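You operate a simulated robot arm through the tools that you are given. There is no shell and no other tool.

The job below is to be done with a simulated robot arm. You get a single attempt, and the scene is never put back.

## Task
Grain the dark scuff out of the tall sheet, then buff it bright.
Fine: rack extractor on first, off last; graining brush and white pad, strokes upright, each put back. Set down upright: graining brush.

Only the result counts: the job must be done as asked and must still hold three seconds after the hand-in. Knocking over, shifting, dropping, spilling or breaking anything else fails it. Flat cloth is picked up by pressing the open fingertips on it (5 to 10 N) and closing them slowly along it; thin cloth reads only 2 to 8 mm in the jaws.

## Robot
A 7-joint arm with a two-finger parallel gripper on a trunk, on a base that moves. Base frame: it is fixed to the floor where the robot stands at the start and does not move with it; the origin is under the middle of the robot, x ahead of it, y to its left, z up. Readings come in cm, rad, newtons and seconds.
It reaches about 90.6 cm from its shoulder. Its first joint turns from -2.007 to 2.007 rad. Places, roughly: rack extractor switch [50, 0, 80]; scuff on the tall sheet [60, 40, 110]. Payload 3.91 kg.
Tool frame: the origin (TCP) lies between the finger pads and is the grasp point; the fingertips stand 3 cm ahead of it; z points along the fingers, y is the line along which they close. The gripper opens to 11 cm. The fingers are 2 cm wide and 1 cm thick; the gripper's body (4.8 by 11.2 cm) begins 5.5 cm behind the TCP.
Orientation is told as [roll, pitch, yaw] about the base's x, y, z axes, in that order, counted from this pose: with the fingers straight down and closing along the base's y, the tool's x points along the base's -x, its y along +y and its z along -z.

## Interface
- The arm moves only by the tool nudge_tool. Its argument "commands" is one flat list of numbers, 7 for each row, row after row: the shift along the tool's x, y, z in units of 20 mm (1.0 is 20 mm), then the turn, a rotation vector about the tool's x, y, z in units of 8 degrees (1.0 is 8 degrees), then the gripper command, from -1 (shut) to 1 (fully open), values between in proportion. In form: [tx, ty, tz, wx, wy, wz, claw, tx, ty, tz, wx, wy, wz, claw, ...]. A call has 1 to 20 rows; each row shifts and turns the commanded pose from where the row before left it, along the tool's axes as they then stand. A call with a number of a shift or a turn outside -1 to 1 is refused whole. Rows are played at 5 a second. More than 5 cm and 0.15 rad between two rows, or a gripper value outside its range, and nothing of the call is played. A pose out of reach is approached as far as the arm can. The call stops where the force on the tool passes 50 N (or 10 N more than at its start, if that is more) or the arm is blocked; 0.2 s more then pass. Each finger travels about 10.8 cm/s and halts on what it meets, pressing with about 22 N; the grip force reading is that of the motor and also rises with nothing between the fingers. The clock runs only during rows and for 0.2 s after the last one: add rows that do not move to give the fingers time. The reply holds the time, the measured pose of the TCP, the force on the tool along the base axes, the opening and the grip force, in the units named above and with some noise, with the torque about the TCP (base axes, N m) and any sound that the robot's microphone picked up, and new pictures: "show" is both (left out), scene, wrist or none.
- Cameras (640 x 400 px; columns grow to the right, rows downward): "scene" is now at [0.58, 19.32, 169.66]; the picture's right is [0.50, -0.87, 0.00], its down [-0.62, -0.36, -0.70] and it looks along [0.60, 0.35, -0.72] (base axes); focal length 247 px, centre (320, 200). "wrist" rides on the gripper at [7.2, 1.7, -10.3] in the tool frame; the picture's right is [-0.23, 0.97, 0.00], its down [-0.76, -0.18, -0.62] and it looks along [-0.61, -0.14, 0.78] (tool axes); focal length 222 px, centre (320, 200). There is no depth. A picture from a camera that has moved, and an enlarged one, comes with that camera's place and axes in the base frame and with its lens. The place of the scene camera against the robot may be out by one fixed shift of up to 1.2 cm in any direction.
- raise_lower(by): slides the trunk up (or, below 0, down) by that many cm; the arm and the scene camera ride with it, the base frame stays. It gives what a move gives, with no picture.
- drive_base(legs): drives the robot by 1 to 6 legs, each [ahead, turn to the left] in cm and rad, along the robot's own axes; the way and the turn of a leg run together, so that a leg with both is an arc; at most 150 cm and 3.142 rad a leg. The arm and the cameras ride along, it lands a little off, and it stops where it bumps. It gives what a move gives, and a new picture of the scene camera.
- turn_head(pan, tilt): turns the head with the scene camera to pan (to the left, within 2.705 rad either way) and tilt (down, from -0.506 to 1.204), counted from straight ahead of the robot. It gives what a move gives, and a new picture of the scene camera.
- enlarge(camera, box): a new picture of the part [left, top, right, bottom] of that camera's present view, enlarged. No time passes.
- finish_job(): hands the job in; it is judged then, once.

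Places have to be worked out from the pictures, the camera data and where the tool is seen. Open the gripper and draw the arm clear of the work before you hand the job in, unless the task says otherwise.

The tools are called by a JSON object that holds its "op" and its "data". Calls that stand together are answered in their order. nudge_tool: Moves the arm, as the interface text tells. Its arguments: {"type":"object","properties":{"commands":{"type":"array"},"show":{"type":"string","enum":["both","scene","wrist","none"]}},"required":["commands"]} The other tools are called the same way: raise_lower (by) moves the trunk up or down; drive_base (legs) drives the base; turn_head (pan, tilt) turns the head that bears the scene camera; enlarge (camera, box) takes an enlarged picture of a part of a camera's view; finish_job () hands the job in.

At the start:

```text
time: 0.0
tool_pos: [26.43, 38.79, 133.81]
ee_rot: [0.0, -0.001, -0.001]
wrist_force: [0.0, 0.5, 0.0]
ft_torque: [-0.01, 0.02, 0.0]
finger_gap: 11.0
gripper_force: 0.0
trunk travel left (down, up): [-80.0, 19.0]
robot x, y, heading: [0.11, -0.33, -0.005]
head pan, tilt (commanded): [0.522, 0.801]
```

scene: 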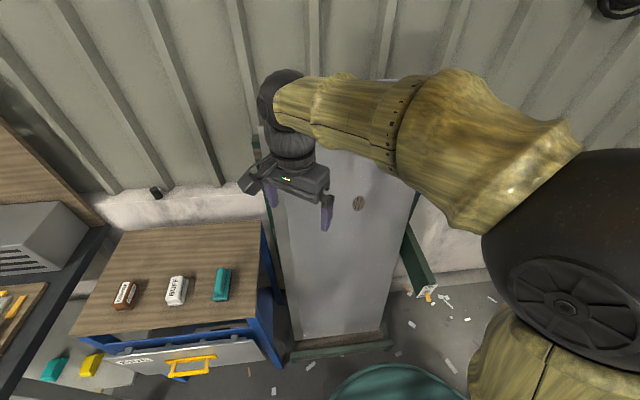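
wrist: 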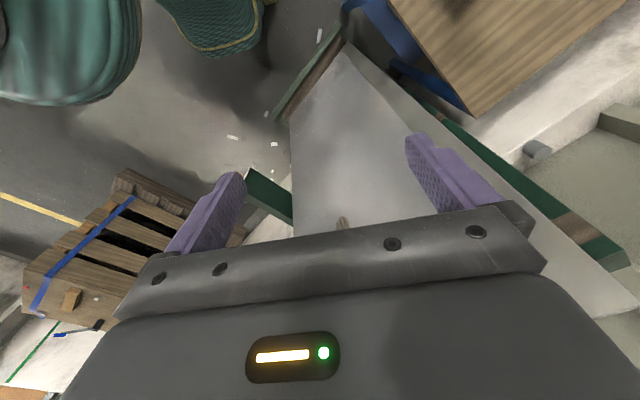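

The scene shows a workbench with three blocks (brown, white "BUFF", teal) and a tall sheet in a green frame. I enlarge the bench and the sheet to read the labels and find the switch.

{"op": "enlarge", "data": {"camera": "scene", "box": [80, 220, 300, 380]}}

{"op": "enlarge", "data": {"camera": "scene", "box": [240, 120, 480, 360]}}

{"op": "enlarge", "data": {"camera": "scene", "box": [0, 200, 140, 400]}}

```text
2.50 times, centred on (190, 300) of scene
camera zoom: at [0.58, 19.32, 169.66], right [0.5, -0.87, 0.0], down [-0.62, -0.36, -0.7], along [0.6, 0.35, -0.72], focal length 618 px, centre (645, -50)
```

zoom: 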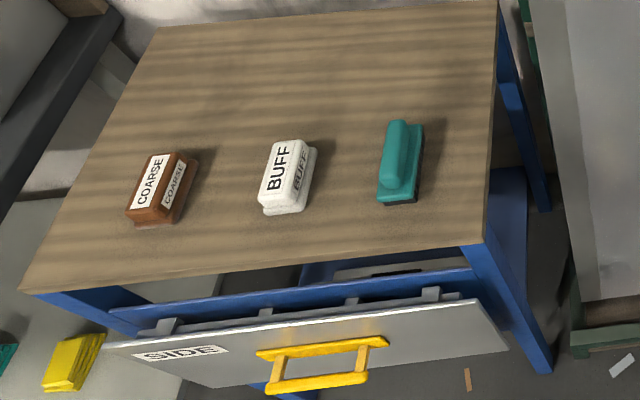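

```text
1.67 times, centred on (360, 240) of scene
camera zoom: at [0.58, 19.32, 169.66], right [0.5, -0.87, 0.0], down [-0.62, -0.36, -0.7], along [0.6, 0.35, -0.72], focal length 412 px, centre (253, 133)
```

zoom: 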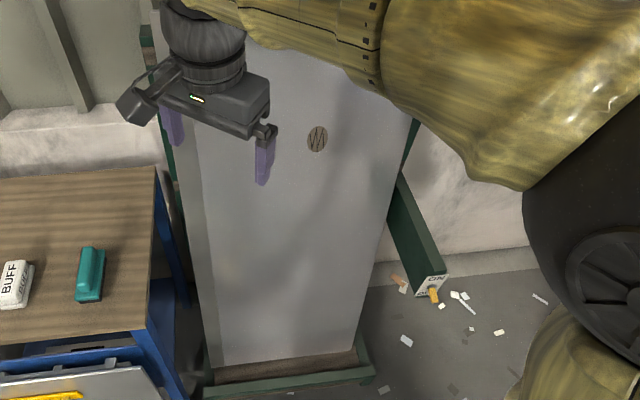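

```text
2.00 times, centred on (70, 300) of scene
camera zoom: at [0.58, 19.32, 169.66], right [0.5, -0.87, 0.0], down [-0.62, -0.36, -0.7], along [0.6, 0.35, -0.72], focal length 494 px, centre (820, 0)
```

zoom: 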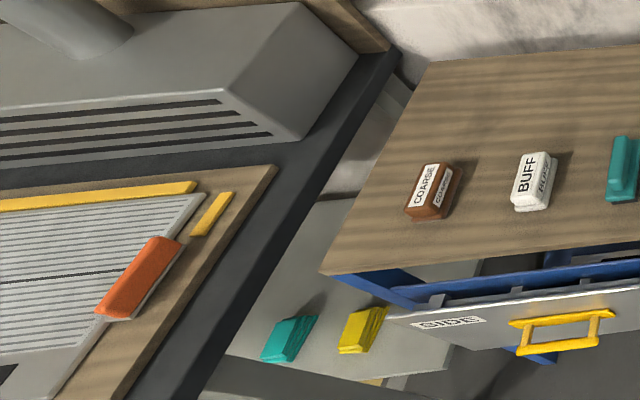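

The table holds a COARSE block, a BUFF block and a teal brush-like item; there's a switch with an "ON" mark at the end of a green arm near (428,293). I turn the head to see the rest of the surroundings.

{"op": "turn_head", "data": {"pan": 1.2, "tilt": 0.8}}

{"op": "turn_head", "data": {"pan": -0.3, "tilt": 0.8}}

{"op": "turn_head", "data": {"pan": 0.522, "tilt": 0.4}}

```text
time: 1.1
tool_pos: [26.54, 38.91, 133.82]
ee_rot: [-0.001, 0.0, 0.0]
wrist_force: [0.6, 0.1, 0.1]
ft_torque: [0.03, 0.02, -0.01]
finger_gap: 10.98
gripper_force: 0.1
trunk travel left (down, up): [-80.0, 19.0]
robot x, y, heading: [0.06, -0.19, 0.002]
head pan, tilt (commanded): [1.201, 0.799]
camera scene: at [-3.48, 22.83, 169.67], right [0.93, -0.36, 0.0], down [-0.26, -0.67, -0.7], along [0.25, 0.65, -0.72], focal length 247 px, centre (320, 200)
```

scene: 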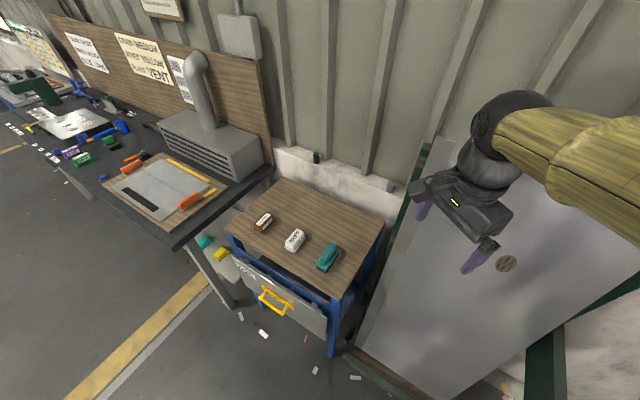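

```text
time: 2.6
tool_pos: [26.76, 38.89, 134.01]
ee_rot: [0.001, -0.001, 0.0]
wrist_force: [-0.8, 0.4, 0.6]
ft_torque: [0.0, 0.02, 0.01]
finger_gap: 11.02
gripper_force: 0.0
trunk travel left (down, up): [-80.0, 19.0]
robot x, y, heading: [-0.28, -0.05, -0.002]
head pan, tilt (commanded): [-0.3, 0.799]
camera scene: at [1.3, 12.93, 169.67], right [-0.3, -0.96, 0.0], down [-0.69, 0.21, -0.7], along [0.67, -0.21, -0.72], focal length 247 px, centre (320, 200)
```

scene: 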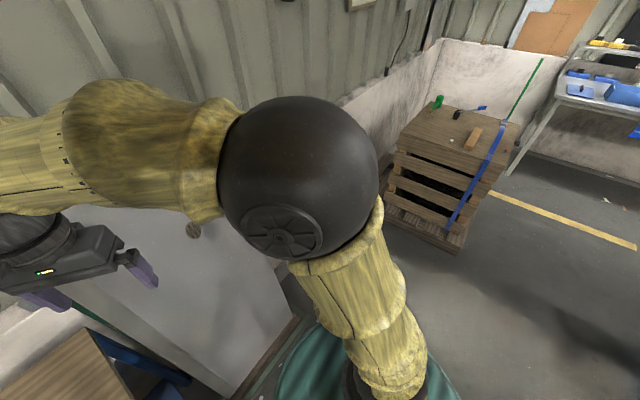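

```text
time: 3.8
tool_pos: [26.69, 39.01, 133.78]
ee_rot: [-0.001, 0.0, 0.0]
wrist_force: [-0.3, -0.6, 0.1]
ft_torque: [0.0, -0.03, 0.01]
finger_gap: 11.0
gripper_force: 0.0
trunk travel left (down, up): [-80.0, 19.0]
robot x, y, heading: [-0.07, 0.07, 0.007]
head pan, tilt (commanded): [0.522, 0.4]
camera scene: at [1.63, 19.92, 173.18], right [0.5, -0.87, 0.0], down [-0.34, -0.19, -0.92], along [0.8, 0.46, -0.39], focal length 247 px, centre (320, 200)
```

scene: 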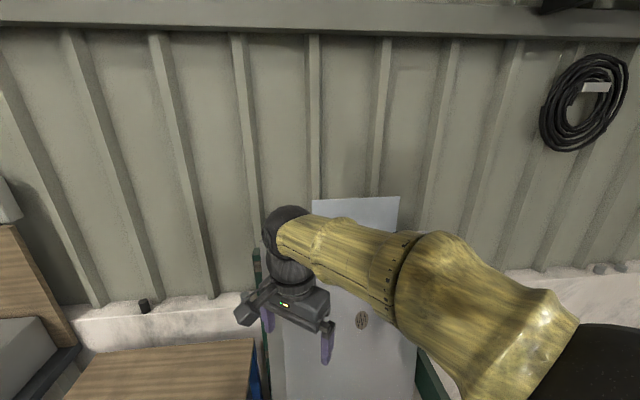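

There are posted notes on the left board that may hold rules. I turn the head back left and zoom in on them.

{"op": "turn_head", "data": {"pan": 1.4, "tilt": 0.5}}

{"op": "enlarge", "data": {"camera": "scene", "box": [80, 60, 400, 260]}}

```text
time: 5.0
tool_pos: [26.7, 38.94, 133.83]
ee_rot: [0.001, 0.0, -0.001]
wrist_force: [-0.1, -0.1, 0.9]
ft_torque: [0.0, 0.02, -0.02]
finger_gap: 11.01
gripper_force: 0.0
trunk travel left (down, up): [-80.0, 19.0]
robot x, y, heading: [0.16, -0.39, -0.001]
head pan, tilt (commanded): [1.4, 0.499]
camera scene: at [-4.85, 24.27, 172.27], right [0.99, -0.17, 0.0], down [-0.08, -0.47, -0.88], along [0.15, 0.87, -0.48], focal length 247 px, centre (320, 200)
```

scene: 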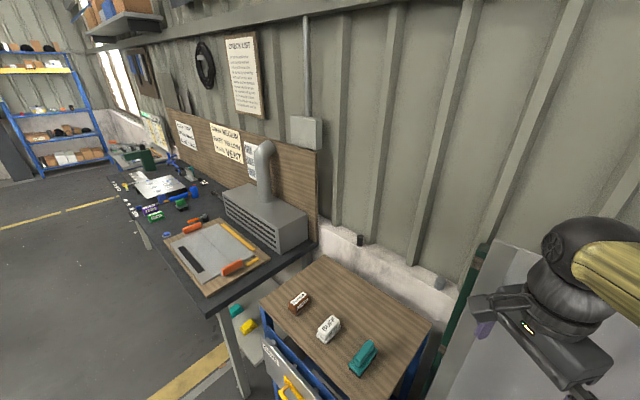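

```text
2.00 times, centred on (240, 160) of scene
camera zoom: at [-4.85, 24.27, 172.27], right [0.99, -0.17, 0.0], down [-0.08, -0.47, -0.88], along [0.15, 0.87, -0.48], focal length 494 px, centre (480, 280)
```

zoom: 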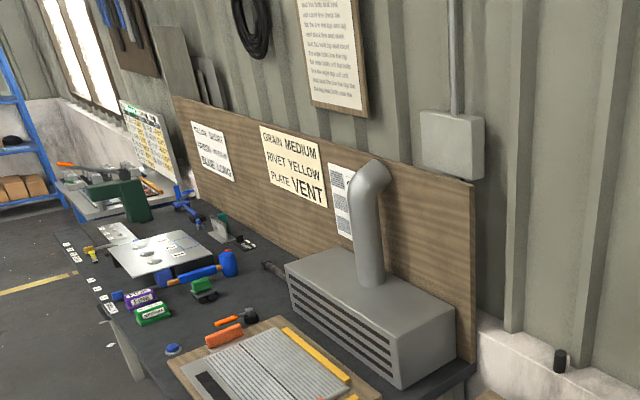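

The note reads "GRAIN MEDIUM / RIVET YELLOW / PLATE VENT". I zoom in harder on the notes and items on the long bench, to find which brush is the medium one.

{"op": "enlarge", "data": {"camera": "scene", "box": [165, 110, 265, 190]}}

{"op": "enlarge", "data": {"camera": "scene", "box": [105, 140, 225, 240]}}

{"op": "enlarge", "data": {"camera": "scene", "box": [220, 30, 270, 120]}}

{"op": "enlarge", "data": {"camera": "scene", "box": [260, 260, 420, 400]}}

{"op": "enlarge", "data": {"camera": "scene", "box": [200, 280, 300, 400]}}

```text
5.00 times, centred on (215, 150) of scene
camera zoom: at [-4.85, 24.27, 172.27], right [0.99, -0.17, 0.0], down [-0.08, -0.47, -0.88], along [0.15, 0.87, -0.48], focal length 1236 px, centre (845, 450)
```

zoom: 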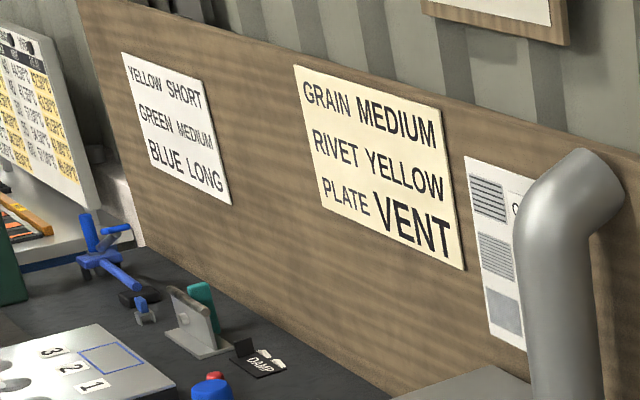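

```text
4.00 times, centred on (165, 190) of scene
camera zoom: at [-4.85, 24.27, 172.27], right [0.99, -0.17, 0.0], down [-0.08, -0.47, -0.88], along [0.15, 0.87, -0.48], focal length 988 px, centre (940, 240)
```

zoom: 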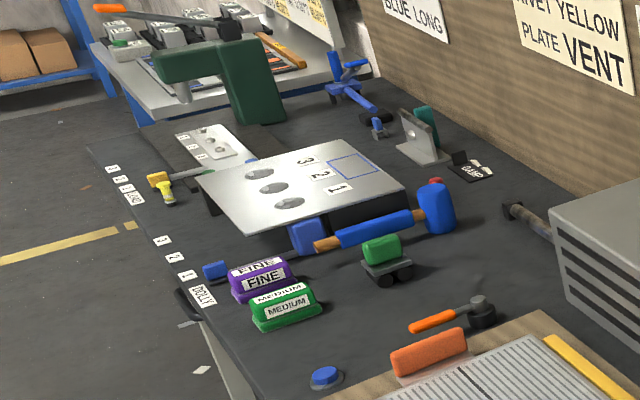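

```text
4.44 times, centred on (245, 75) of scene
camera zoom: at [-4.85, 24.27, 172.27], right [0.99, -0.17, 0.0], down [-0.08, -0.47, -0.88], along [0.15, 0.87, -0.48], focal length 1098 px, centre (653, 756)
```

zoom: 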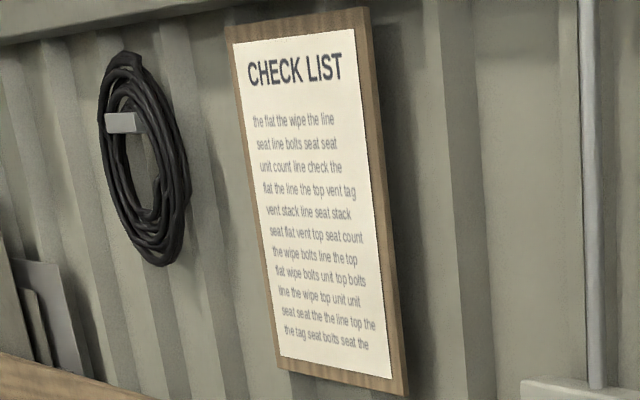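

```text
2.86 times, centred on (340, 330) of scene
camera zoom: at [-4.85, 24.27, 172.27], right [0.99, -0.17, 0.0], down [-0.08, -0.47, -0.88], along [0.15, 0.87, -0.48], focal length 706 px, centre (263, -171)
```

zoom: 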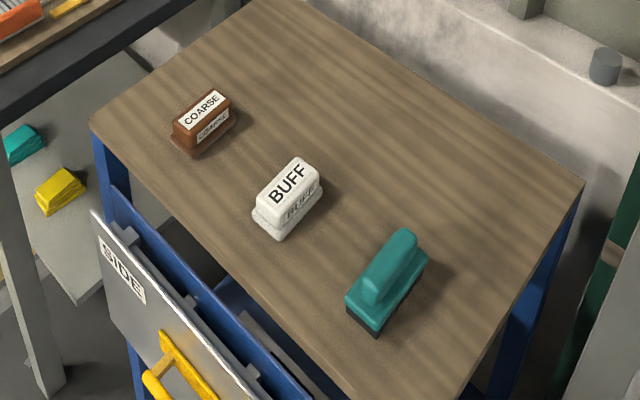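

```text
3.33 times, centred on (250, 340) of scene
camera zoom: at [-4.85, 24.27, 172.27], right [0.99, -0.17, 0.0], down [-0.08, -0.47, -0.88], along [0.15, 0.87, -0.48], focal length 824 px, centre (553, -267)
```

zoom: 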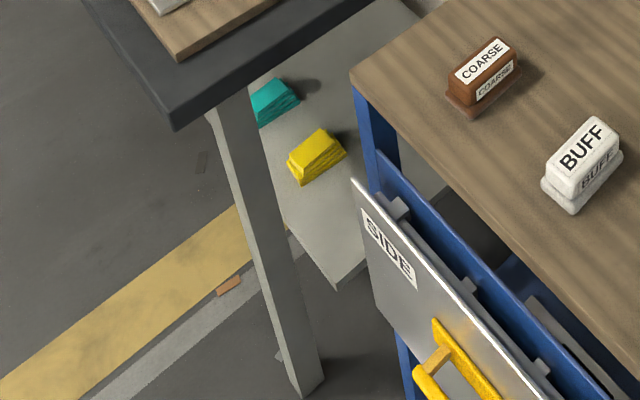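

The FINE (purple), MEDIUM (green) and COARSE (brown) blocks are abrasive blocks; the teal thing with dark bristles beside the white BUFF pad looks like the graining brush. Now I look at the switch area with the head.

{"op": "turn_head", "data": {"pan": 0.3, "tilt": 0.95}}

{"op": "enlarge", "data": {"camera": "scene", "box": [300, 150, 420, 300]}}

{"op": "enlarge", "data": {"camera": "wrist", "box": [200, 100, 400, 240]}}

```text
time: 6.3
tool_pos: [26.66, 38.85, 133.89]
ee_rot: [-0.001, -0.001, 0.0]
wrist_force: [0.4, -0.1, 0.2]
ft_torque: [-0.01, 0.01, -0.03]
finger_gap: 11.0
gripper_force: 0.1
trunk travel left (down, up): [-80.0, 19.0]
robot x, y, heading: [0.35, -0.34, 0.0]
head pan, tilt (commanded): [0.3, 0.949]
camera scene: at [0.54, 17.47, 168.52], right [0.3, -0.96, 0.0], down [-0.78, -0.24, -0.58], along [0.56, 0.17, -0.81], focal length 247 px, centre (320, 200)
```

scene: 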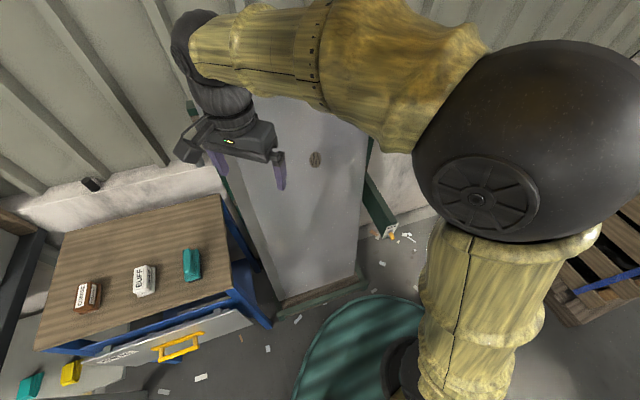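

```text
2.67 times, centred on (360, 225) of scene
camera zoom: at [0.54, 17.47, 168.52], right [0.3, -0.96, 0.0], down [-0.78, -0.24, -0.58], along [0.56, 0.17, -0.81], focal length 659 px, centre (213, 133)
```

zoom: 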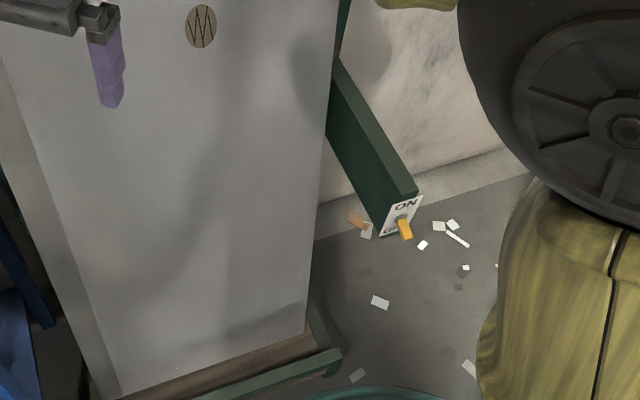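

```text
2.86 times, centred on (300, 170) of wrist
camera zoom: at [19.43, 40.56, 144.11], right [0.23, 0.97, 0.0], down [0.76, -0.18, 0.62], along [0.61, -0.14, -0.78], focal length 635 px, centre (377, 286)
```

zoom: 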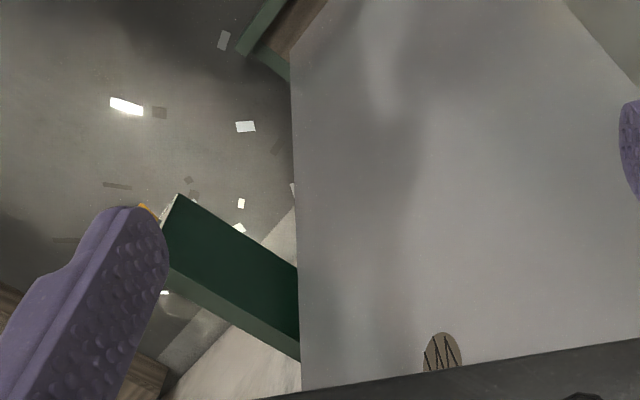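

The switch is a box on the end of a green arm: face with ON at top, OFF at bottom, yellow lever now pointing down (OFF), roughly at [53, 3, 80]. I lower the trunk 35 cm for a second viewpoint (the space under the arm is clear) so I can triangulate things.

{"op": "raise_lower", "data": {"by": -35}}

{"op": "turn_head", "data": {"pan": 0.522, "tilt": 0.6}}

{"op": "enlarge", "data": {"camera": "scene", "box": [280, 100, 480, 260]}}

{"op": "enlarge", "data": {"camera": "scene", "box": [40, 180, 260, 340]}}

```text
time: 9.7
tool_pos: [26.74, 38.89, 98.75]
ee_rot: [0.001, 0.0, -0.001]
wrist_force: [0.2, 0.3, 0.5]
ft_torque: [0.01, -0.02, 0.02]
finger_gap: 10.99
gripper_force: 0.1
trunk travel left (down, up): [-45.0, 54.0]
robot x, y, heading: [-0.16, -0.06, -0.002]
head pan, tilt (commanded): [0.3, 0.949]
```

```text
time: 10.6
tool_pos: [26.66, 38.89, 98.85]
ee_rot: [0.0, -0.001, -0.001]
wrist_force: [-0.1, 0.3, -0.1]
ft_torque: [-0.01, -0.02, -0.01]
finger_gap: 11.0
gripper_force: 0.1
trunk travel left (down, up): [-45.0, 54.0]
robot x, y, heading: [0.24, 0.39, -0.0]
head pan, tilt (commanded): [0.522, 0.6]
camera scene: at [1.25, 19.71, 136.35], right [0.5, -0.87, 0.0], down [-0.49, -0.28, -0.82], along [0.71, 0.41, -0.57], focal length 247 px, centre (320, 200)
```

scene: 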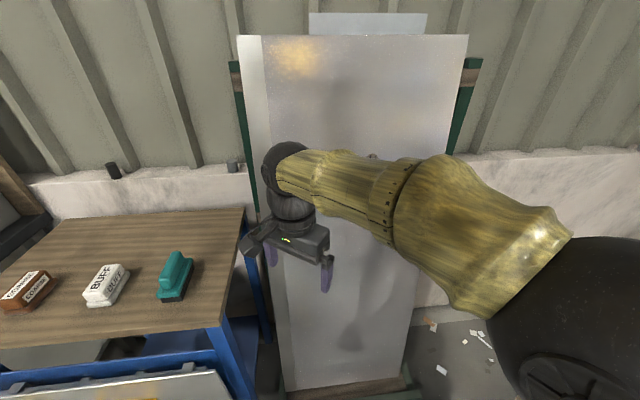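

```text
2.50 times, centred on (380, 180) of scene
camera zoom: at [1.25, 19.71, 136.35], right [0.5, -0.87, 0.0], down [-0.49, -0.28, -0.82], along [0.71, 0.41, -0.57], focal length 618 px, centre (170, 250)
```

zoom: 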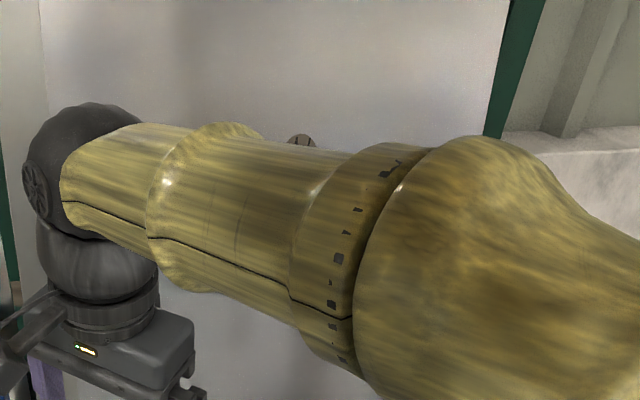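

```text
2.50 times, centred on (150, 260) of scene
camera zoom: at [1.25, 19.71, 136.35], right [0.5, -0.87, 0.0], down [-0.49, -0.28, -0.82], along [0.71, 0.41, -0.57], focal length 618 px, centre (745, 50)
```

zoom: 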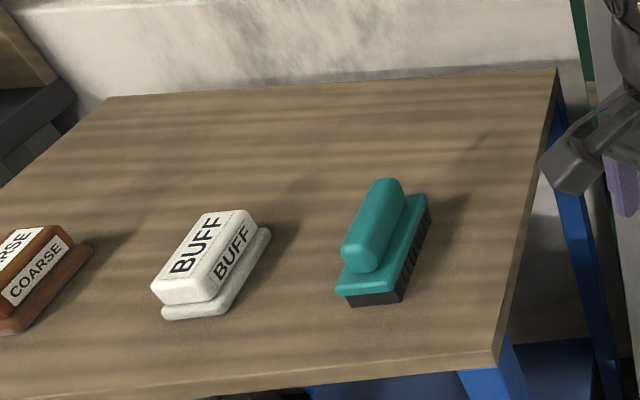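

Triangulating, the table top is at about z=85, with the brush near [15,70] and the whole wall/table/sheet turned about 35° from my axes. I look down at my own base and toward the drawer to judge how far I can drive.

{"op": "turn_head", "data": {"pan": 0.9, "tilt": 1.2}}

{"op": "turn_head", "data": {"pan": -0.6, "tilt": 1.2}}

{"op": "turn_head", "data": {"pan": 1.8, "tilt": 0.9}}

```text
time: 11.6
tool_pos: [26.68, 38.97, 98.84]
ee_rot: [0.002, -0.001, -0.001]
wrist_force: [-0.2, -0.1, 0.1]
ft_torque: [-0.03, 0.0, 0.0]
finger_gap: 10.99
gripper_force: 0.0
trunk travel left (down, up): [-45.0, 54.0]
robot x, y, heading: [-0.09, -0.05, 0.001]
head pan, tilt (commanded): [0.901, 1.201]
camera scene: at [-2.94, 19.69, 131.91], right [0.78, -0.62, 0.0], down [-0.58, -0.73, -0.36], along [0.23, 0.28, -0.93], focal length 247 px, centre (320, 200)
```

scene: 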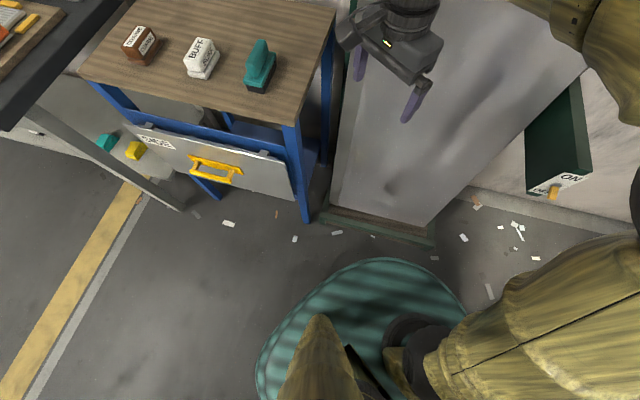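

```text
time: 13.2
tool_pos: [26.65, 38.88, 98.95]
ee_rot: [0.002, 0.002, 0.002]
wrist_force: [0.2, 0.4, -0.5]
ft_torque: [0.01, 0.0, 0.03]
finger_gap: 11.01
gripper_force: 0.1
trunk travel left (down, up): [-45.0, 54.0]
robot x, y, heading: [0.18, 0.12, 0.004]
head pan, tilt (commanded): [-0.6, 1.201]
camera scene: at [-1.8, 12.15, 131.9], right [-0.56, -0.83, 0.0], down [-0.77, 0.53, -0.36], along [0.3, -0.2, -0.93], focal length 247 px, centre (320, 200)
```

scene: 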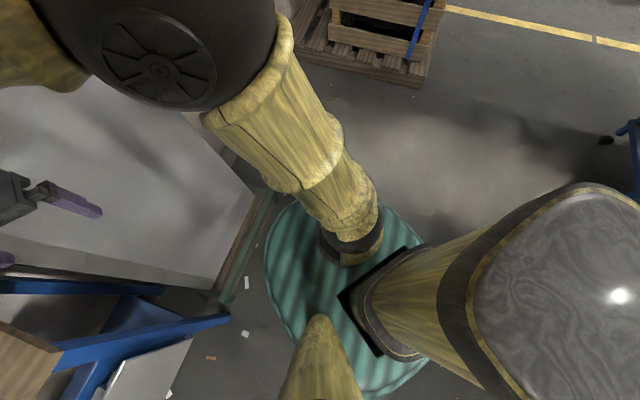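

```text
time: 15.4
tool_pos: [26.66, 38.84, 98.81]
ee_rot: [0.0, 0.0, 0.001]
wrist_force: [-0.4, -0.7, 0.0]
ft_torque: [0.02, -0.03, 0.02]
finger_gap: 10.99
gripper_force: 0.1
trunk travel left (down, up): [-45.0, 54.0]
robot x, y, heading: [0.1, 0.04, -0.001]
head pan, tilt (commanded): [1.799, 0.901]
camera scene: at [-8.12, 22.66, 133.88], right [0.97, 0.23, 0.0], down [0.18, -0.76, -0.62], along [-0.14, 0.6, -0.78], focal length 247 px, centre (320, 200)
```

scene: 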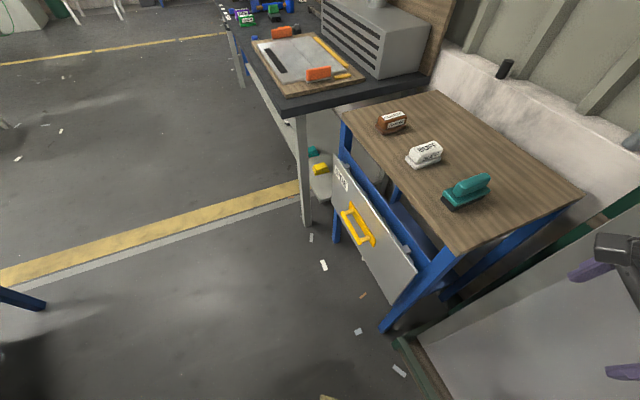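

My base is a disk of radius about 35 cm, about 43 cm from the table's front edge; the lever triangulates to about [53, 3.6, 79]. I take a closer look at the switch from above.

{"op": "turn_head", "data": {"pan": 0.75, "tilt": 1.1}}

{"op": "enlarge", "data": {"camera": "scene", "box": [450, 60, 610, 200]}}

{"op": "enlarge", "data": {"camera": "scene", "box": [200, 20, 500, 240]}}

```text
time: 16.7
tool_pos: [26.6, 38.98, 98.87]
ee_rot: [0.001, -0.001, 0.0]
wrist_force: [-0.2, -0.2, 0.2]
ft_torque: [0.02, -0.03, -0.01]
finger_gap: 11.0
gripper_force: 0.1
trunk travel left (down, up): [-45.0, 54.0]
robot x, y, heading: [-0.05, 0.17, 0.001]
head pan, tilt (commanded): [0.75, 1.1]
camera scene: at [-1.8, 19.61, 132.5], right [0.68, -0.73, 0.0], down [-0.65, -0.61, -0.45], along [0.33, 0.31, -0.89], focal length 247 px, centre (320, 200)
```

scene: 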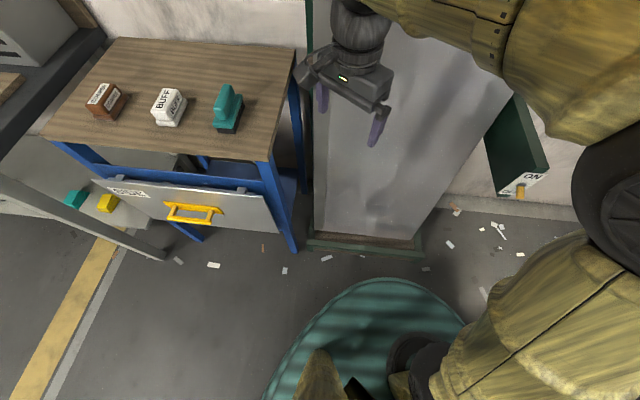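

```text
2.86 times, centred on (530, 130) of scene
camera zoom: at [-1.8, 19.61, 132.5], right [0.68, -0.73, 0.0], down [-0.65, -0.61, -0.45], along [0.33, 0.31, -0.89], focal length 706 px, centre (-280, 400)
```

zoom: 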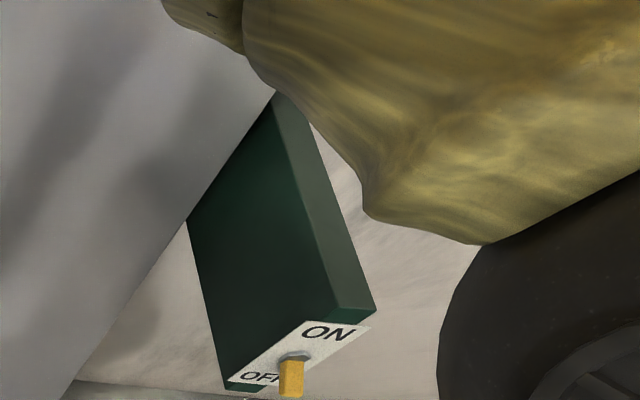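

```text
1.82 times, centred on (350, 130) of scene
camera zoom: at [-1.8, 19.61, 132.5], right [0.68, -0.73, 0.0], down [-0.65, -0.61, -0.45], along [0.33, 0.31, -0.89], focal length 449 px, centre (266, 327)
```

zoom: 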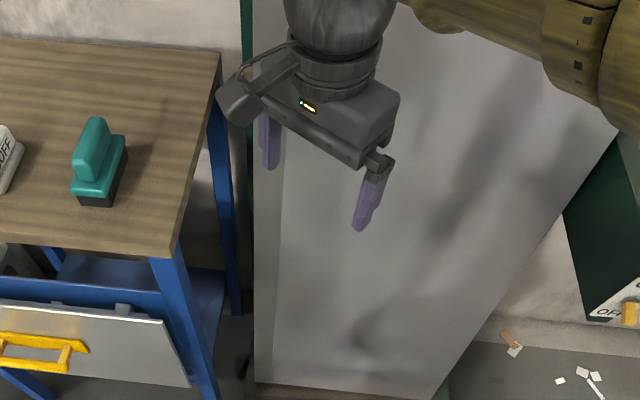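

The switch face is turned about 35° like the rack, lever sticking out and down. I now bring the hand over to y≈9 in front of the switch, keeping fingers down and height, before turning it to point forward.

{"op": "nudge_tool", "data": {"commands": [0, -1, 0, 0, 0, 0, 1, 0, -1, 0, 0, 0, 0, 1, 0, -1, 0, 0, 0, 0, 1, 0, -1, 0, 0, 0, 0, 1, 0, -1, 0, 0, 0, 0, 1, 0, -1, 0, 0, 0, 0, 1, 0, -1, 0, 0, 0, 0, 1, 0, -1, 0, 0, 0, 0, 1, 0, -1, 0, 0, 0, 0, 1, 0, -1, 0, 0, 0, 0, 1, 0, -1, 0, 0, 0, 0, 1, 0, -1, 0, 0, 0, 0, 1, 0, -1, 0, 0, 0, 0, 1], "show": "both"}}

```text
time: 19.5
tool_pos: [26.61, 12.85, 98.92]
ee_rot: [0.002, -0.001, -0.001]
wrist_force: [0.7, 0.2, -0.3]
ft_torque: [0.02, 0.02, -0.03]
finger_gap: 11.0
gripper_force: 0.1
trunk travel left (down, up): [-45.0, 54.0]
robot x, y, heading: [-0.19, 0.02, 0.001]
head pan, tilt (commanded): [0.75, 1.1]
camera scene: at [-1.81, 19.6, 132.5], right [0.68, -0.73, 0.0], down [-0.65, -0.61, -0.45], along [0.33, 0.31, -0.89], focal length 247 px, centre (320, 200)
camera wrist: at [19.4, 14.61, 109.1], right [0.23, 0.97, 0.0], down [0.76, -0.18, 0.62], along [0.61, -0.14, -0.78], focal length 222 px, centre (320, 200)
```

scene: 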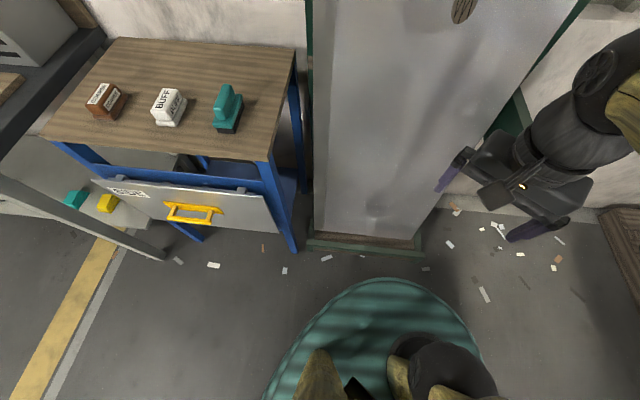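
wrist: 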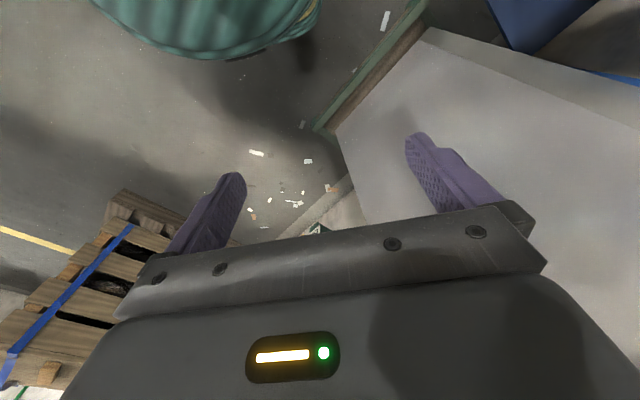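

The scuff triangulates to about [60, 37.7, 105.5]. I shift the tool to about [41, -5, 99], in front of the switch, still fingers down, and yaw the hand 0.62 rad to line up with the rack.

{"op": "nudge_tool", "data": {"commands": [-0.74, -0.9, 0, 0, 0, 0, 1, -0.74, -0.9, 0, 0, 0, 0, 1, -0.74, -0.9, 0, 0, 0, 0, 1, -0.74, -0.9, 0, 0, 0, 0, 1, -0.74, -0.9, 0, 0, 0, 0, 1, -0.74, -0.9, 0, 0, 0, 0, 1, -0.74, -0.9, 0, 0, 0, 0, 1, -0.74, -0.9, 0, 0, 0, 0, 1, -0.74, -0.9, 0, 0, 0, 0, 1, -0.74, -0.9, 0, 0, 0, 0, 1, 0, 0, 0, 0, 0, -0.888, 1, 0, 0, 0, 0, 0, -0.888, 1, 0, 0, 0, 0, 0, -0.888, 1, 0, 0, 0, 0, 0, -0.888, 1, 0, 0, 0, 0, 0, -0.888, 1], "show": "both"}}

```text
time: 22.7
tool_pos: [41.43, -5.09, 98.85]
ee_rot: [0.002, 0.0, 0.622]
wrist_force: [0.3, 0.2, -0.1]
ft_torque: [-0.05, 0.02, -0.02]
finger_gap: 11.0
gripper_force: 0.0
trunk travel left (down, up): [-45.0, 54.0]
robot x, y, heading: [0.27, 0.15, 0.002]
head pan, tilt (commanded): [0.75, 1.1]
camera scene: at [-1.8, 19.6, 132.5], right [0.68, -0.73, 0.0], down [-0.65, -0.61, -0.45], along [0.33, 0.31, -0.89], focal length 247 px, centre (320, 200)
camera wrist: at [34.54, -7.96, 109.11], right [-0.38, 0.92, 0.0], down [0.72, 0.3, 0.62], along [0.58, 0.24, -0.78], focal length 222 px, centre (320, 200)
```

scene: 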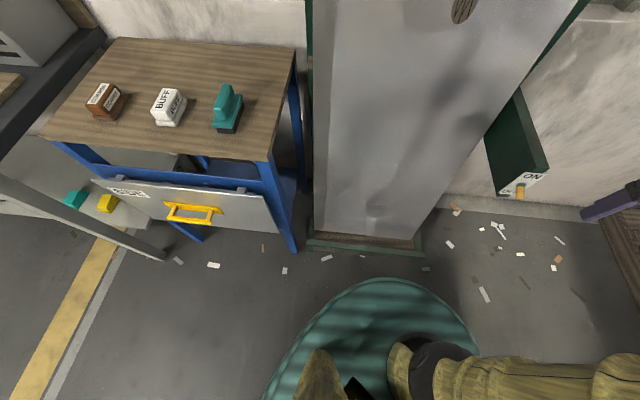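
wrist: 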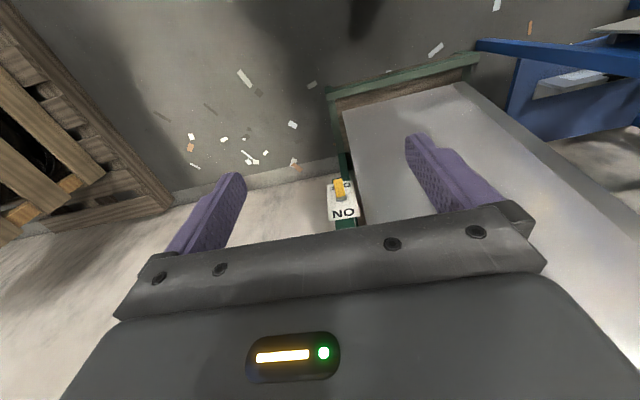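

The switch face is right ahead of the hand in the wrist view. I zoom on it in both cameras for a precise fix.

{"op": "enlarge", "data": {"camera": "wrist", "box": [300, 160, 390, 240]}}

{"op": "enlarge", "data": {"camera": "scene", "box": [460, 80, 600, 220]}}

{"op": "enlarge", "data": {"camera": "scene", "box": [140, 60, 280, 160]}}

```text
5.00 times, centred on (345, 200) of wrist
camera zoom: at [34.54, -7.96, 109.11], right [-0.38, 0.92, 0.0], down [0.72, 0.3, 0.62], along [0.58, 0.24, -0.78], focal length 1111 px, centre (195, 200)
```

zoom: 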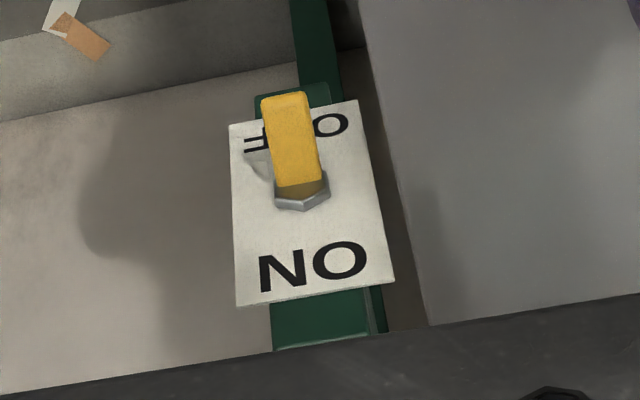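

```text
2.86 times, centred on (530, 150) of scene
camera zoom: at [-1.8, 19.6, 132.5], right [0.68, -0.73, 0.0], down [-0.65, -0.61, -0.45], along [0.33, 0.31, -0.89], focal length 706 px, centre (-280, 343)
```

zoom: 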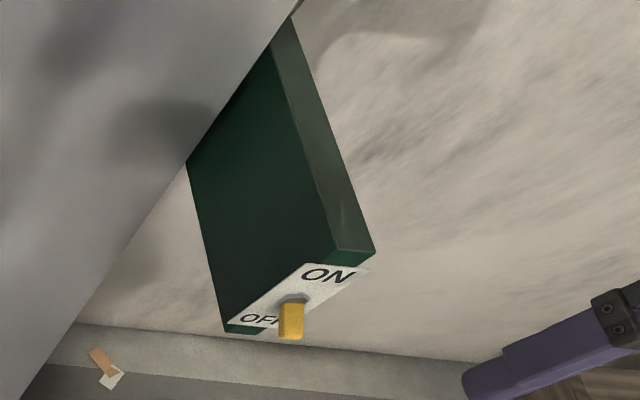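

```text
4.00 times, centred on (210, 110) of scene
camera zoom: at [-1.8, 19.6, 132.5], right [0.68, -0.73, 0.0], down [-0.65, -0.61, -0.45], along [0.33, 0.31, -0.89], focal length 988 px, centre (760, 560)
```

zoom: 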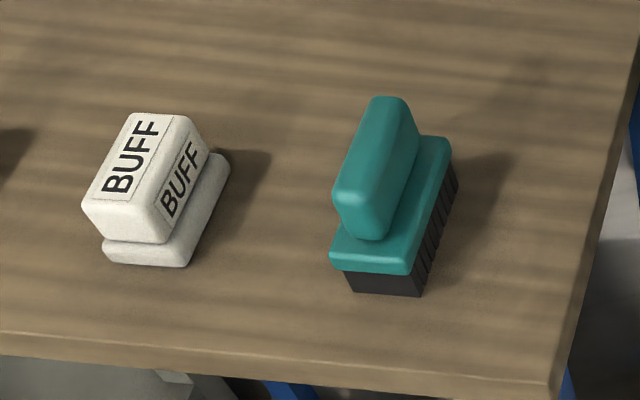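

Both views agree: lever pivot at [55.2, 4.6, 79.1], lever tip around [52.6, 2.8, 78.3], face normal at about 35.5°. I close the fingers and pitch them toward the switch, half-way first, to see how the arm behaves.

{"op": "nudge_tool", "data": {"commands": [0, 0, 0, 0, -0.9375, 0, -1, 0, 0, 0, 0, -0.9375, 0, -1, 0, 0, 0, 0, -0.9375, 0, -1, 0, 0, 0, 0, -0.9375, 0, -1, 0, 0, 0, 0, -0.9375, 0, -1, 0, 0, 0, 0, -0.9375, 0, -1], "show": "both"}}

```text
time: 24.1
tool_pos: [41.23, -5.17, 98.86]
ee_rot: [-0.002, -0.787, 0.62]
wrist_force: [-0.8, -0.6, -0.4]
ft_torque: [0.01, 0.0, 0.04]
finger_gap: 0.01
gripper_force: 21.9
trunk travel left (down, up): [-45.0, 54.0]
robot x, y, heading: [0.03, -0.03, -0.006]
head pan, tilt (commanded): [0.75, 1.1]
camera scene: at [-1.8, 19.6, 132.5], right [0.68, -0.73, 0.0], down [-0.65, -0.61, -0.45], along [0.33, 0.31, -0.89], focal length 247 px, centre (320, 200)
camera wrist: at [30.3, -11.01, 100.99], right [-0.43, 0.89, 0.16], down [0.18, -0.09, 0.98], along [0.88, 0.45, -0.12], focal length 222 px, centre (320, 200)
```

scene: 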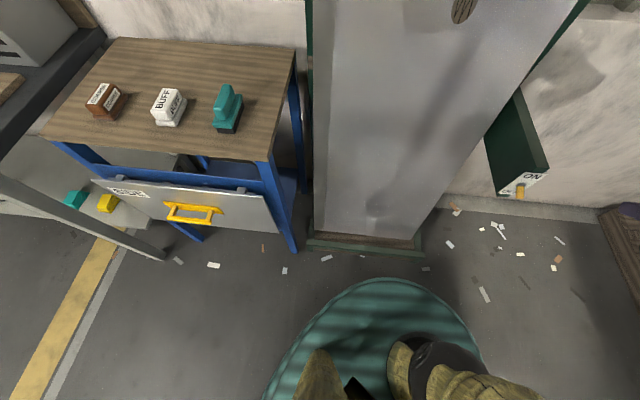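
wrist: 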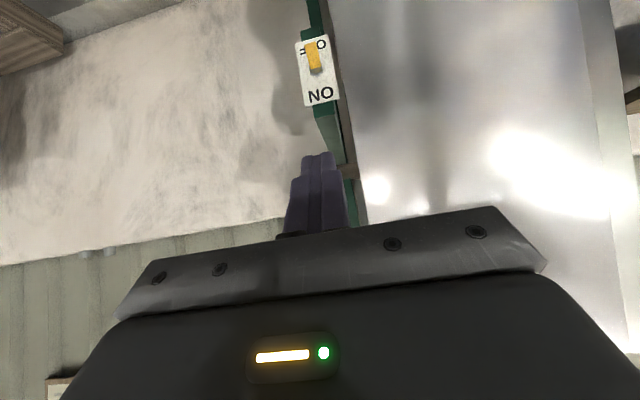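

The hand pitches fine and the switch is visible. I complete the pitch to horizontal.

{"op": "nudge_tool", "data": {"commands": [0, 0, 0, 0, -0.9375, 0, -1, 0, 0, 0, 0, -0.9375, 0, -1, 0, 0, 0, 0, -0.9375, 0, -1, 0, 0, 0, 0, -0.9375, 0, -1, 0, 0, 0, 0, -0.9375, 0, -1, 0, 0, 0, 0, -0.9, 0, -1, 0, 0, 0, 0, 0, 0, -1], "show": "both"}}

```text
time: 25.7
tool_pos: [41.4, -5.06, 98.92]
ee_rot: [-0.101, -1.568, 0.719]
wrist_force: [0.7, -0.3, -0.1]
ft_torque: [0.02, 0.04, 0.01]
finger_gap: 0.01
gripper_force: 22.2
trunk travel left (down, up): [-45.0, 54.0]
robot x, y, heading: [-0.3, -0.19, 0.001]
head pan, tilt (commanded): [0.75, 1.1]
camera scene: at [-1.77, 19.59, 132.5], right [0.68, -0.73, 0.0], down [-0.65, -0.61, -0.45], along [0.33, 0.31, -0.89], focal length 247 px, centre (320, 200)
camera wrist: at [32.05, -9.86, 91.56], right [-0.56, 0.79, 0.23], down [-0.4, -0.5, 0.76], along [0.72, 0.34, 0.6], focal length 222 px, centre (320, 200)
```

scene: 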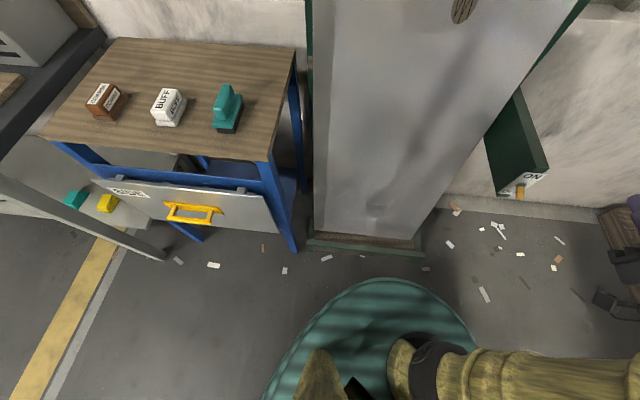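
wrist: 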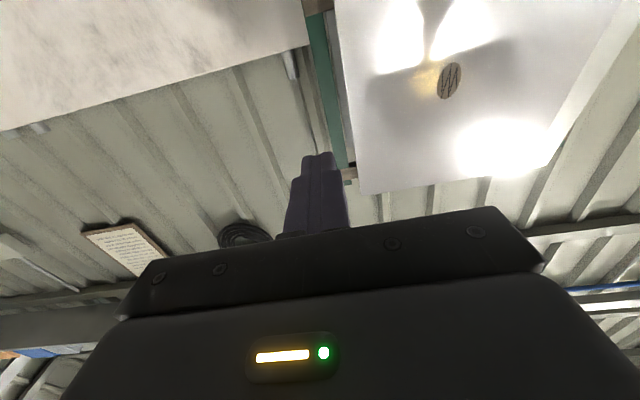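

Hand is now horizontal, laterally within 2 mm of the lever. I lower the trunk by 25 cm so the fingers are below the lever height, then check the view.

{"op": "raise_lower", "data": {"by": -25}}

{"op": "nudge_tool", "data": {"commands": [0, 0, 0.9, 0, 0, 0, -1, 0, 0, 0.9, 0, 0, 0, -1, 0, 0, 0.9, 0, 0, 0, -1], "show": "both"}}

```text
time: 28.2
tool_pos: [41.37, -5.12, 73.8]
ee_rot: [-0.053, -1.565, 0.672]
wrist_force: [0.4, 0.8, -0.7]
ft_torque: [-0.01, -0.01, -0.01]
finger_gap: 0.0
gripper_force: 21.9
trunk travel left (down, up): [-20.0, 79.0]
robot x, y, heading: [-0.06, -0.09, -0.0]
head pan, tilt (commanded): [0.75, 1.1]
```

```text
time: 29.1
tool_pos: [45.87, -1.94, 73.89]
ee_rot: [-0.063, -1.566, 0.684]
wrist_force: [0.2, 0.3, -0.4]
ft_torque: [0.03, 0.02, 0.0]
finger_gap: 0.01
gripper_force: 22.4
trunk travel left (down, up): [-20.0, 79.0]
robot x, y, heading: [0.01, -0.15, -0.001]
head pan, tilt (commanded): [0.75, 1.1]
camera scene: at [-1.81, 19.59, 107.5], right [0.68, -0.73, 0.0], down [-0.65, -0.61, -0.45], along [0.33, 0.31, -0.89], focal length 247 px, centre (320, 200)
camera wrist: at [36.44, -6.62, 66.56], right [-0.56, 0.79, 0.23], down [-0.4, -0.5, 0.76], along [0.72, 0.34, 0.6], focal length 222 px, centre (320, 200)
```

scene: 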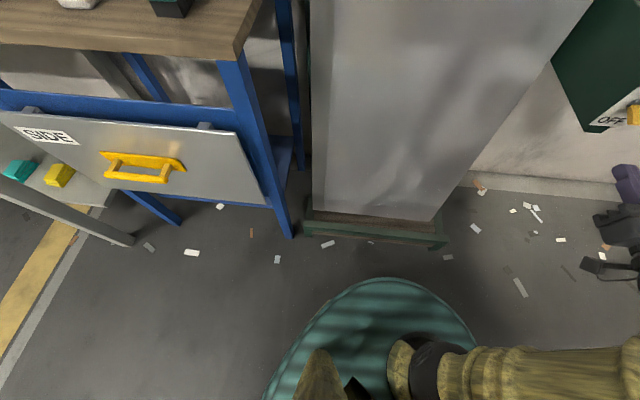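
wrist: 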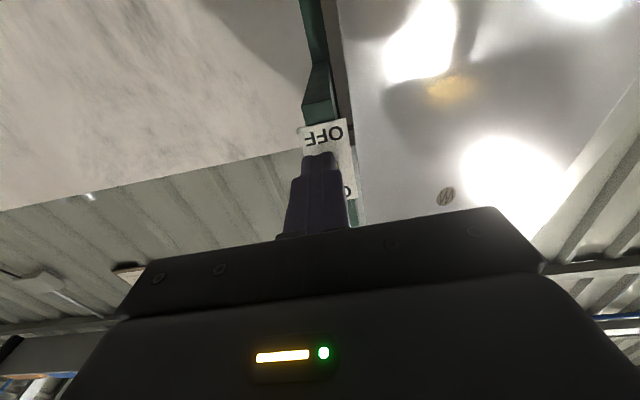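

The hand is below the lever level, facing it. I turn the head to get the switch and fingers in the middle of the scene view.

{"op": "turn_head", "data": {"pan": -0.1, "tilt": 0.5}}

{"op": "enlarge", "data": {"camera": "scene", "box": [220, 120, 380, 260]}}

```text
time: 30.2
tool_pos: [45.73, -1.94, 73.8]
ee_rot: [-0.055, -1.566, 0.674]
wrist_force: [0.7, 0.2, 0.3]
ft_torque: [-0.02, 0.02, 0.0]
finger_gap: 0.0
gripper_force: 21.7
trunk travel left (down, up): [-20.0, 79.0]
robot x, y, heading: [-0.35, -0.16, -0.001]
head pan, tilt (commanded): [-0.099, 0.499]
camera scene: at [2.64, 14.39, 112.27], right [-0.1, -1.0, 0.0], down [-0.48, 0.05, -0.88], along [0.87, -0.09, -0.48], focal length 247 px, centre (320, 200)
```

scene: 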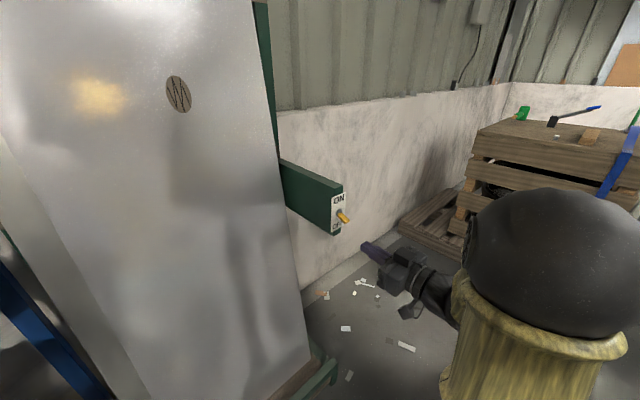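

```text
2.86 times, centred on (300, 190) of scene
camera zoom: at [2.64, 14.39, 112.27], right [-0.1, -1.0, 0.0], down [-0.48, 0.05, -0.88], along [0.87, -0.09, -0.48], focal length 706 px, centre (377, 229)
```

zoom: 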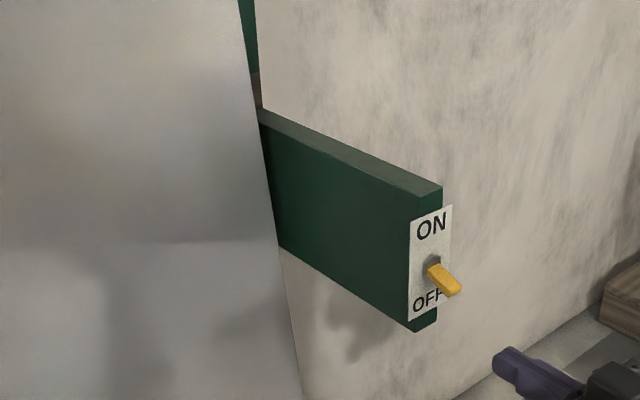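

Clear view: lever tilted down, fingers below and in front. I slide forward 7.2 cm under the lever.

{"op": "nudge_tool", "data": {"commands": [0, 0, 0.9, 0, 0, 0, -1, 0, 0, 0.9, 0, 0, 0, -1, 0, 0, 0.9, 0, 0, 0, -1, 0, 0, 0.9, 0, 0, 0, -1], "show": "scene"}}

{"op": "enlarge", "data": {"camera": "scene", "box": [280, 150, 400, 260]}}

```text
time: 31.2
tool_pos: [51.7, 2.14, 73.89]
ee_rot: [-0.001, -1.565, 0.622]
wrist_force: [-1.0, -0.5, 0.1]
ft_torque: [0.02, -0.04, 0.0]
finger_gap: 0.0
gripper_force: 21.9
trunk travel left (down, up): [-20.0, 79.0]
robot x, y, heading: [-0.16, -0.14, 0.0]
head pan, tilt (commanded): [-0.099, 0.499]
camera scene: at [2.63, 14.38, 112.27], right [-0.1, -1.0, 0.0], down [-0.48, 0.05, -0.88], along [0.87, -0.09, -0.48], focal length 247 px, centre (320, 200)
```

scene: 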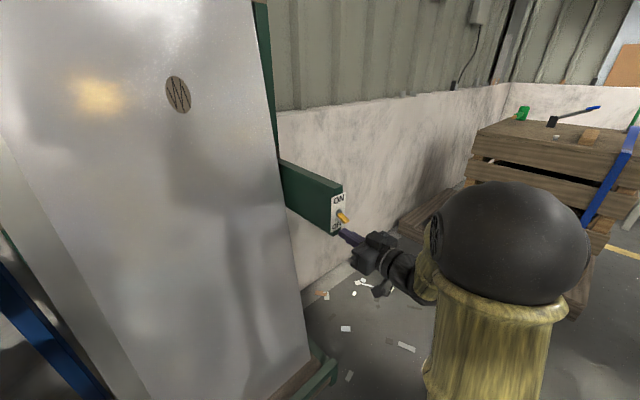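

```text
3.64 times, centred on (340, 205) of scene
camera zoom: at [2.63, 14.38, 112.27], right [-0.1, -1.0, 0.0], down [-0.48, 0.05, -0.88], along [0.87, -0.09, -0.48], focal length 899 px, centre (247, 182)
```

zoom: 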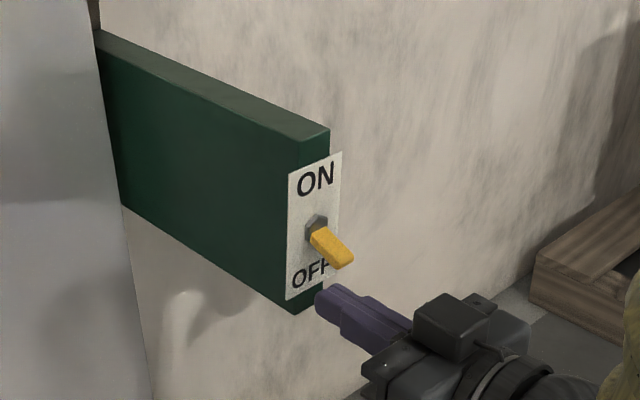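

The fingertip sits beneath the lever, just clear of the plate. I raise slowly, about 5 cm, watching force and sound.

{"op": "nudge_tool", "data": {"commands": [-0.4, 0, 0, 0, 0, 0, -1, -0.4, 0, 0, 0, 0, 0, -1, -0.4, 0, 0, 0, 0, 0, -1, -0.4, 0, 0, 0, 0, 0, -1, -0.3, 0, 0, 0, 0, 0, -1, -0.3, 0, 0, 0, 0, 0, -1], "show": "scene"}}

{"op": "enlarge", "data": {"camera": "scene", "box": [280, 150, 400, 260]}}

```text
time: 32.6
tool_pos: [51.66, 2.16, 78.22]
ee_rot: [-0.146, -1.566, 0.765]
wrist_force: [-0.6, 0.3, -0.6]
ft_torque: [-0.02, 0.03, 0.02]
finger_gap: 0.0
gripper_force: 21.8
trunk travel left (down, up): [-20.0, 79.0]
robot x, y, heading: [0.07, 0.11, -0.003]
head pan, tilt (commanded): [-0.099, 0.499]
camera scene: at [2.64, 14.39, 112.27], right [-0.1, -1.0, 0.0], down [-0.48, 0.05, -0.88], along [0.87, -0.09, -0.48], focal length 247 px, centre (320, 200)
```

scene: 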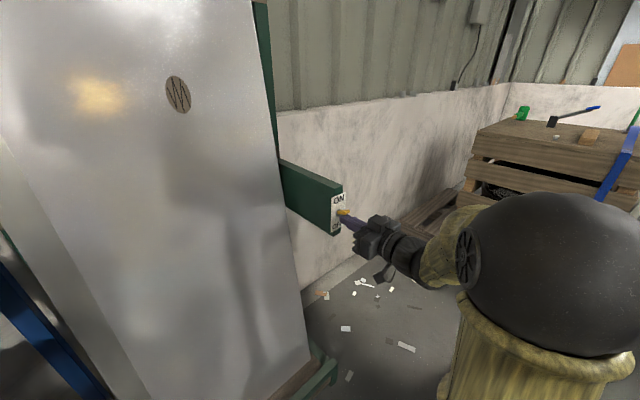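

```text
3.64 times, centred on (340, 205) of scene
camera zoom: at [2.64, 14.39, 112.27], right [-0.1, -1.0, 0.0], down [-0.48, 0.05, -0.88], along [0.87, -0.09, -0.48], focal length 899 px, centre (247, 182)
```

zoom: 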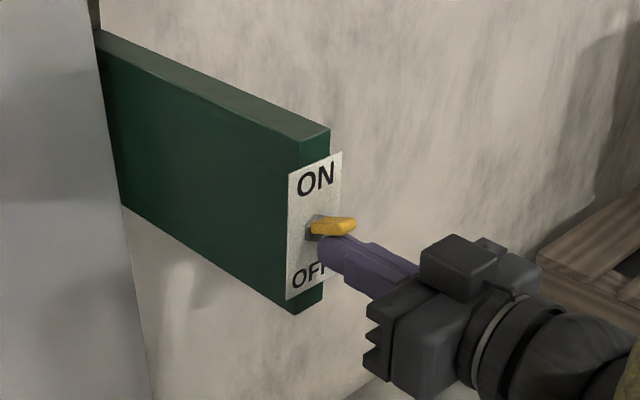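

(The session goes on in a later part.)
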